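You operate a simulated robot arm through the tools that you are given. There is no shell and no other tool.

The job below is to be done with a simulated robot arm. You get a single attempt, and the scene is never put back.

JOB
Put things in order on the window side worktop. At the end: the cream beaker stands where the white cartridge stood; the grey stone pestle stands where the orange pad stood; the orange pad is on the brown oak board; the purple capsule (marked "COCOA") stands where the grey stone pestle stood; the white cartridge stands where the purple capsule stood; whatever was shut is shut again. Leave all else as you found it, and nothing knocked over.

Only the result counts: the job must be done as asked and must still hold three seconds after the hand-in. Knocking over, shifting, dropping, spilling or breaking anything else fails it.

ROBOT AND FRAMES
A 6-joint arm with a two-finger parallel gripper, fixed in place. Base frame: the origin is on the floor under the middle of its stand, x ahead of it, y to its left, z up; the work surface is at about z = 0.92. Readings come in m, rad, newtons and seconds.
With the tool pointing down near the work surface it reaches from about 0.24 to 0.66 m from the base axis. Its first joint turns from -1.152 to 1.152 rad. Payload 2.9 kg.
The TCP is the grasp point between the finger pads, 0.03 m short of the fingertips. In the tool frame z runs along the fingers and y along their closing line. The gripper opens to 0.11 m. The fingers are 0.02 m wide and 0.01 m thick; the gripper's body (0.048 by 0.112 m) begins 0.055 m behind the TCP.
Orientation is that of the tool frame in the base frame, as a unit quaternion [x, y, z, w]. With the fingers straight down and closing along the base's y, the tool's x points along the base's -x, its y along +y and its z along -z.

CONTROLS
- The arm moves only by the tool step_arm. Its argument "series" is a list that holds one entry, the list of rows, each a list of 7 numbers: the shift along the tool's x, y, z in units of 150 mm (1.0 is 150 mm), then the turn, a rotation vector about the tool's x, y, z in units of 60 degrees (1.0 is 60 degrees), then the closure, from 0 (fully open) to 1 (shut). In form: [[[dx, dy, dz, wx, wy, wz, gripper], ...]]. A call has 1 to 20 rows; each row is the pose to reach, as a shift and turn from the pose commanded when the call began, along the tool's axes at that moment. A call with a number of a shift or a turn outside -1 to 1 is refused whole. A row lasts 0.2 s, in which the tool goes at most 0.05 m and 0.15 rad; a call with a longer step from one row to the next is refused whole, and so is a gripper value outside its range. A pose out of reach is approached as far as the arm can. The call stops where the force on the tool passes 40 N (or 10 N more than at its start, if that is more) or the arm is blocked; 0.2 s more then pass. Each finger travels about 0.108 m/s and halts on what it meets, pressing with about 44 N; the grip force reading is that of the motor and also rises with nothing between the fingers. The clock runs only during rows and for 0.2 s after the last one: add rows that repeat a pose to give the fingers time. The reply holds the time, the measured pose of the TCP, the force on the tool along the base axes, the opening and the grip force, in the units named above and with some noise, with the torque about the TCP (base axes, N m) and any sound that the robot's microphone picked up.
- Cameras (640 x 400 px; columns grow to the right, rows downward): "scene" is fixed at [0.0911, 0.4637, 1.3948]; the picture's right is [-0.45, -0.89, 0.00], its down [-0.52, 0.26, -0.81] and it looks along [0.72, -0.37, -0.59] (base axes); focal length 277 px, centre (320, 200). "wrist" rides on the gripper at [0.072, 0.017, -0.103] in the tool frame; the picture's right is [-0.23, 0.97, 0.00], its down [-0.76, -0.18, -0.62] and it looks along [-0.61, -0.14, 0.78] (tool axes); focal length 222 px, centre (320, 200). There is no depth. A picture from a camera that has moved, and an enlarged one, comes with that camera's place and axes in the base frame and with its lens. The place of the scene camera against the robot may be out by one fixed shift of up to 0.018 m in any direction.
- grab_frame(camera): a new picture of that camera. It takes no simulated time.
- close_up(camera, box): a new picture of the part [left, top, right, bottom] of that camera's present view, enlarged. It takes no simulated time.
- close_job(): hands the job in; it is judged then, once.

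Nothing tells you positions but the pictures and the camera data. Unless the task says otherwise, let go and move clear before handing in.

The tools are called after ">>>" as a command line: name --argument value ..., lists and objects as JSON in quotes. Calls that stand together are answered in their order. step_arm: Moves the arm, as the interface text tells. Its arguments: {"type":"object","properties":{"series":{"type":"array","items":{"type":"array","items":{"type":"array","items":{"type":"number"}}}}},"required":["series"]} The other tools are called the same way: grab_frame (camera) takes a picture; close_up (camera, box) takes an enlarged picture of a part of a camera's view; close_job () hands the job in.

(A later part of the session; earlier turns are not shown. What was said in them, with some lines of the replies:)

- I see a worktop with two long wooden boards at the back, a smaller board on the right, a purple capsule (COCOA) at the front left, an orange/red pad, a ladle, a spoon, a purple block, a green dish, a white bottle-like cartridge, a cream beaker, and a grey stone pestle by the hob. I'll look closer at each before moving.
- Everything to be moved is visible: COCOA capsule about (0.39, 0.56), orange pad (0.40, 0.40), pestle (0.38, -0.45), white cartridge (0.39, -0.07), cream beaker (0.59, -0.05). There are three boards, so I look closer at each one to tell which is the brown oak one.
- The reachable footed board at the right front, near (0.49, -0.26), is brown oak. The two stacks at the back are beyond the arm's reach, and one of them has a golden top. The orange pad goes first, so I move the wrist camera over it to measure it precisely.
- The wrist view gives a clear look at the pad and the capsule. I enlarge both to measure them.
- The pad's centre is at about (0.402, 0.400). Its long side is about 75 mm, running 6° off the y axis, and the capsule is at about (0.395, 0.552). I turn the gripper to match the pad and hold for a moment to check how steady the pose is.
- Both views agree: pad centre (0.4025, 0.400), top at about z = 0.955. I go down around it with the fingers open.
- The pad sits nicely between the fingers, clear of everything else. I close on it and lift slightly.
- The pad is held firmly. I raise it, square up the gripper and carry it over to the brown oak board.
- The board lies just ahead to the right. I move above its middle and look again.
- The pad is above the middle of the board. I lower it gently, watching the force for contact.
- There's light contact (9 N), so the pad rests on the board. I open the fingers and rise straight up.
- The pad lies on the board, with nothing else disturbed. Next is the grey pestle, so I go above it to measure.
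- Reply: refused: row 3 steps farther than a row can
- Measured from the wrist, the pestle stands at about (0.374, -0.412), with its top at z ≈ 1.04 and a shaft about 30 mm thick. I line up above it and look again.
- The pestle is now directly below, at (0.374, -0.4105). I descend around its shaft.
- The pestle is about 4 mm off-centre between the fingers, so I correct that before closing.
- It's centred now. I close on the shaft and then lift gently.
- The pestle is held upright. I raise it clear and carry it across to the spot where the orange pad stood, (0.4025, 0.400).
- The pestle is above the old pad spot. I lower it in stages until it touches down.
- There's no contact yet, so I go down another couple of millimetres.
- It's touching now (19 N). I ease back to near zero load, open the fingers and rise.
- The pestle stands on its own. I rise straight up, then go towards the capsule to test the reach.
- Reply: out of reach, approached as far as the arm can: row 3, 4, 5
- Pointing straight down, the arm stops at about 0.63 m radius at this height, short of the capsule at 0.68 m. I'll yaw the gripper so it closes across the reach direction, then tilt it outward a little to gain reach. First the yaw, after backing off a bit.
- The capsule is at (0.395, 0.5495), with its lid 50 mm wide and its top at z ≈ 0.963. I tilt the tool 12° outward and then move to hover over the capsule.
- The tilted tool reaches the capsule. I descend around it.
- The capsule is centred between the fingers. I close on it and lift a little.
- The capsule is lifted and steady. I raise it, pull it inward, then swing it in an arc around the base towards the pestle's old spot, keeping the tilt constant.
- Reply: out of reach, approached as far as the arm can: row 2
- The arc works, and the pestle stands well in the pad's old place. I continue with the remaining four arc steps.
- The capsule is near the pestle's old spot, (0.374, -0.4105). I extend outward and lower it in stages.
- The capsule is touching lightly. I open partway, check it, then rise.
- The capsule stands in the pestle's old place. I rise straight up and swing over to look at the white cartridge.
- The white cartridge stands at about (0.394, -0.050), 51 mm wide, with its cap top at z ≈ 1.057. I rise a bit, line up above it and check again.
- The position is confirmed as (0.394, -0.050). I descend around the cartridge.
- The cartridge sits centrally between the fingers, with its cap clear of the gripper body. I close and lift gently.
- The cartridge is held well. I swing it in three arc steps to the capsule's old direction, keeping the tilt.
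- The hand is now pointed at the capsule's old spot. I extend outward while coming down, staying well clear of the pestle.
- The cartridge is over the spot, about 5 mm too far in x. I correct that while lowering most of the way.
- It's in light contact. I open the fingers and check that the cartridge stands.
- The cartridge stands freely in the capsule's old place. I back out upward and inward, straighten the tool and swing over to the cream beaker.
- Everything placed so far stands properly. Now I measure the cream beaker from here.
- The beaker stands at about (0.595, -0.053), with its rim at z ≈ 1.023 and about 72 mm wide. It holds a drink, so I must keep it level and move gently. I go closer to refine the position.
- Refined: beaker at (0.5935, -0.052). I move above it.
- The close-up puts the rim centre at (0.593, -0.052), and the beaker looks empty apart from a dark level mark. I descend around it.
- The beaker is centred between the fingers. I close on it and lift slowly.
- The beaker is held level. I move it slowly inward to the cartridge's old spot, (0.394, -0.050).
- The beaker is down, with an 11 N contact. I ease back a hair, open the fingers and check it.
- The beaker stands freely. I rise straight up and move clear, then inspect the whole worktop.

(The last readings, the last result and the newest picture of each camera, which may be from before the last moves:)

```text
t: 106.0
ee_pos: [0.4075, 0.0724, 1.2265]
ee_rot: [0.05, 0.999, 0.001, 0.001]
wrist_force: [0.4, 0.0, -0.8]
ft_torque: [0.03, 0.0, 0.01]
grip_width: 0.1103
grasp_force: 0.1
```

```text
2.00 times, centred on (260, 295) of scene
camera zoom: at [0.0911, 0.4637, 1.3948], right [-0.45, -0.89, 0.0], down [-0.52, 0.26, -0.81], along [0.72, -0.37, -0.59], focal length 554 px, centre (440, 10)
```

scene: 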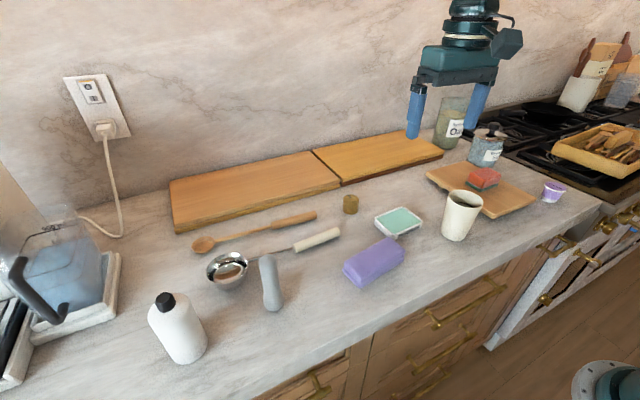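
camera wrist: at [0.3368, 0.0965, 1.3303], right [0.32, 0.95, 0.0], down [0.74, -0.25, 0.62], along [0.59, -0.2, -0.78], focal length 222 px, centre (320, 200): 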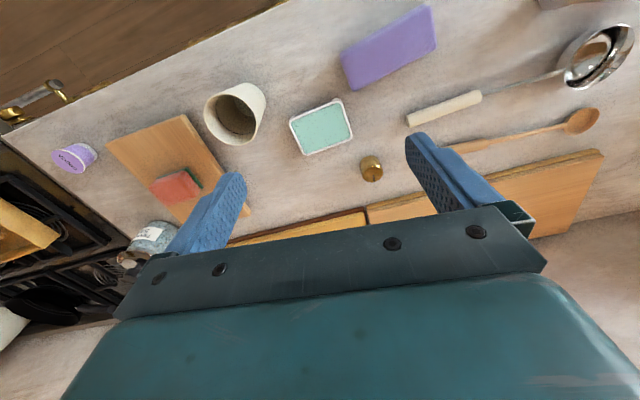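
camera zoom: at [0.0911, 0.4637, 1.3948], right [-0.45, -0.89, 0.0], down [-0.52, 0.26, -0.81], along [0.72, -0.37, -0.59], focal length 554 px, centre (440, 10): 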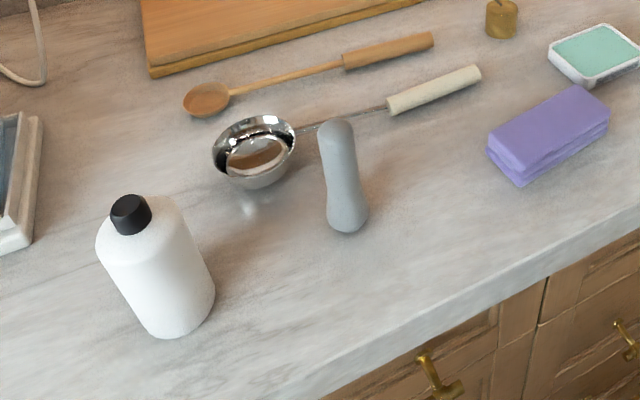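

All five items stand where they should, and everything else looks as it was. Before handing in, I compare the boards once more to be sure the pad is on the brown oak one.

>>> close_up --camera "scene" --box '[160, 140, 350, 240]'

>>> close_up --camera "scene" --box '[410, 140, 560, 230]'

>>> close_up --camera "scene" --box '[300, 120, 460, 200]'

>>> close_up --camera "wrist" --box '[80, 80, 640, 260]'

```text
3.37 times, centred on (255, 190) of scene
camera zoom: at [0.0911, 0.4637, 1.3948], right [-0.45, -0.89, 0.0], down [-0.52, 0.26, -0.81], along [0.72, -0.37, -0.59], focal length 933 px, centre (539, 234)
```

zoom: 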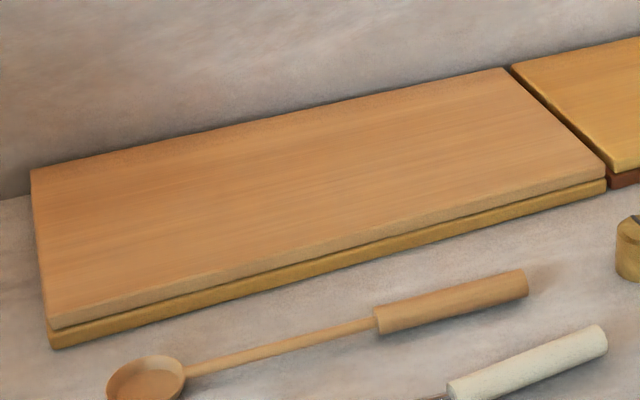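

```text
4.27 times, centred on (485, 185) of scene
camera zoom: at [0.0911, 0.4637, 1.3948], right [-0.45, -0.89, 0.0], down [-0.52, 0.26, -0.81], along [0.72, -0.37, -0.59], focal length 1182 px, centre (-384, 264)
```

zoom: 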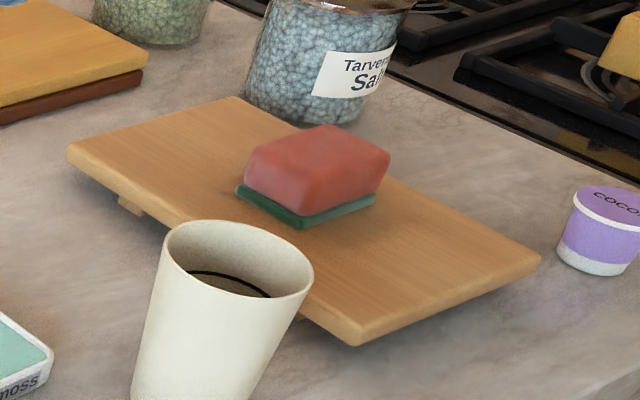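

```text
4.00 times, centred on (380, 160) of scene
camera zoom: at [0.0911, 0.4637, 1.3948], right [-0.45, -0.89, 0.0], down [-0.52, 0.26, -0.81], along [0.72, -0.37, -0.59], focal length 1108 px, centre (80, 360)
```

zoom: 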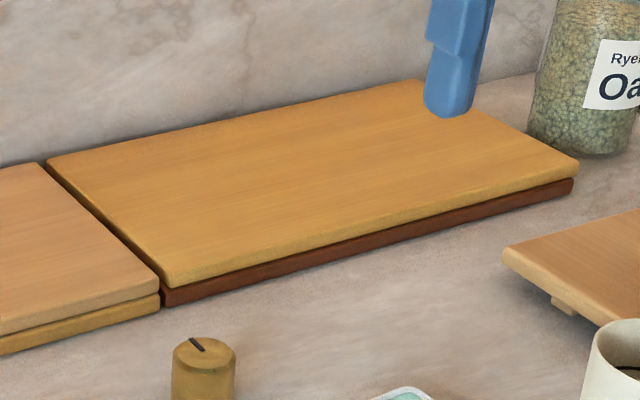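

```text
1.14 times, centred on (360, 170) of wrist
camera zoom: at [0.3368, 0.0965, 1.3303], right [0.32, 0.95, 0.0], down [0.74, -0.25, 0.62], along [0.59, -0.2, -0.78], focal length 254 px, centre (274, 234)
```

zoom: 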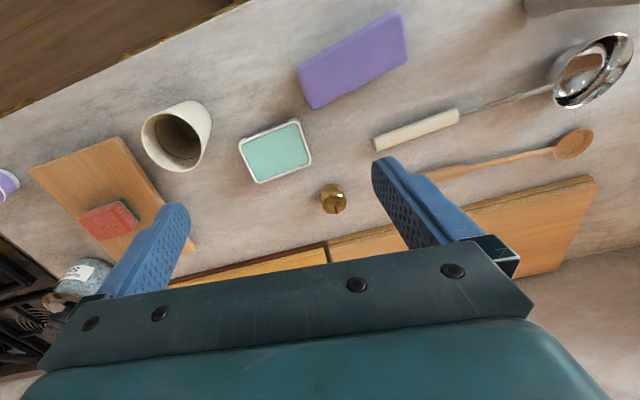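

The pad rests fully on the footed brown oak board, which hasn't shifted and is the only brown oak board within reach. The beaker, pestle, capsule and cartridge stand in their new places, nothing was opened, and the arm is clear, so I hand in.

>>> close_job

```text
The job is handed in.
```

I've handed the job in. All five items were in their new places and standing, or lying in the pad's case. The arm was clear and nothing was knocked over. No verdict came back with the hand-in.

| Item | Now at |
|---|---|
| Cream beaker | where the white cartridge stood |
| Grey stone pestle | where the orange pad stood |
| Orange pad | near the middle of the footed board, front right |
| Purple capsule ("COCOA") | where the grey stone pestle stood |
| White cartridge | where the purple capsule stood |

- **Accuracy:** each item is within about 5 mm of the spot it was meant for, going by the camera pictures.
- **Board:** two boards look alike in colour, the footed one and the top of the left stack by the wall. I took the footed one to be the brown oak board because the stacks are beyond the arm's stated reach.
- **Everything else:** I opened nothing, so there was nothing to shut. In before-and-after pictures the board, the green dish and the other items near the work looked unmoved.
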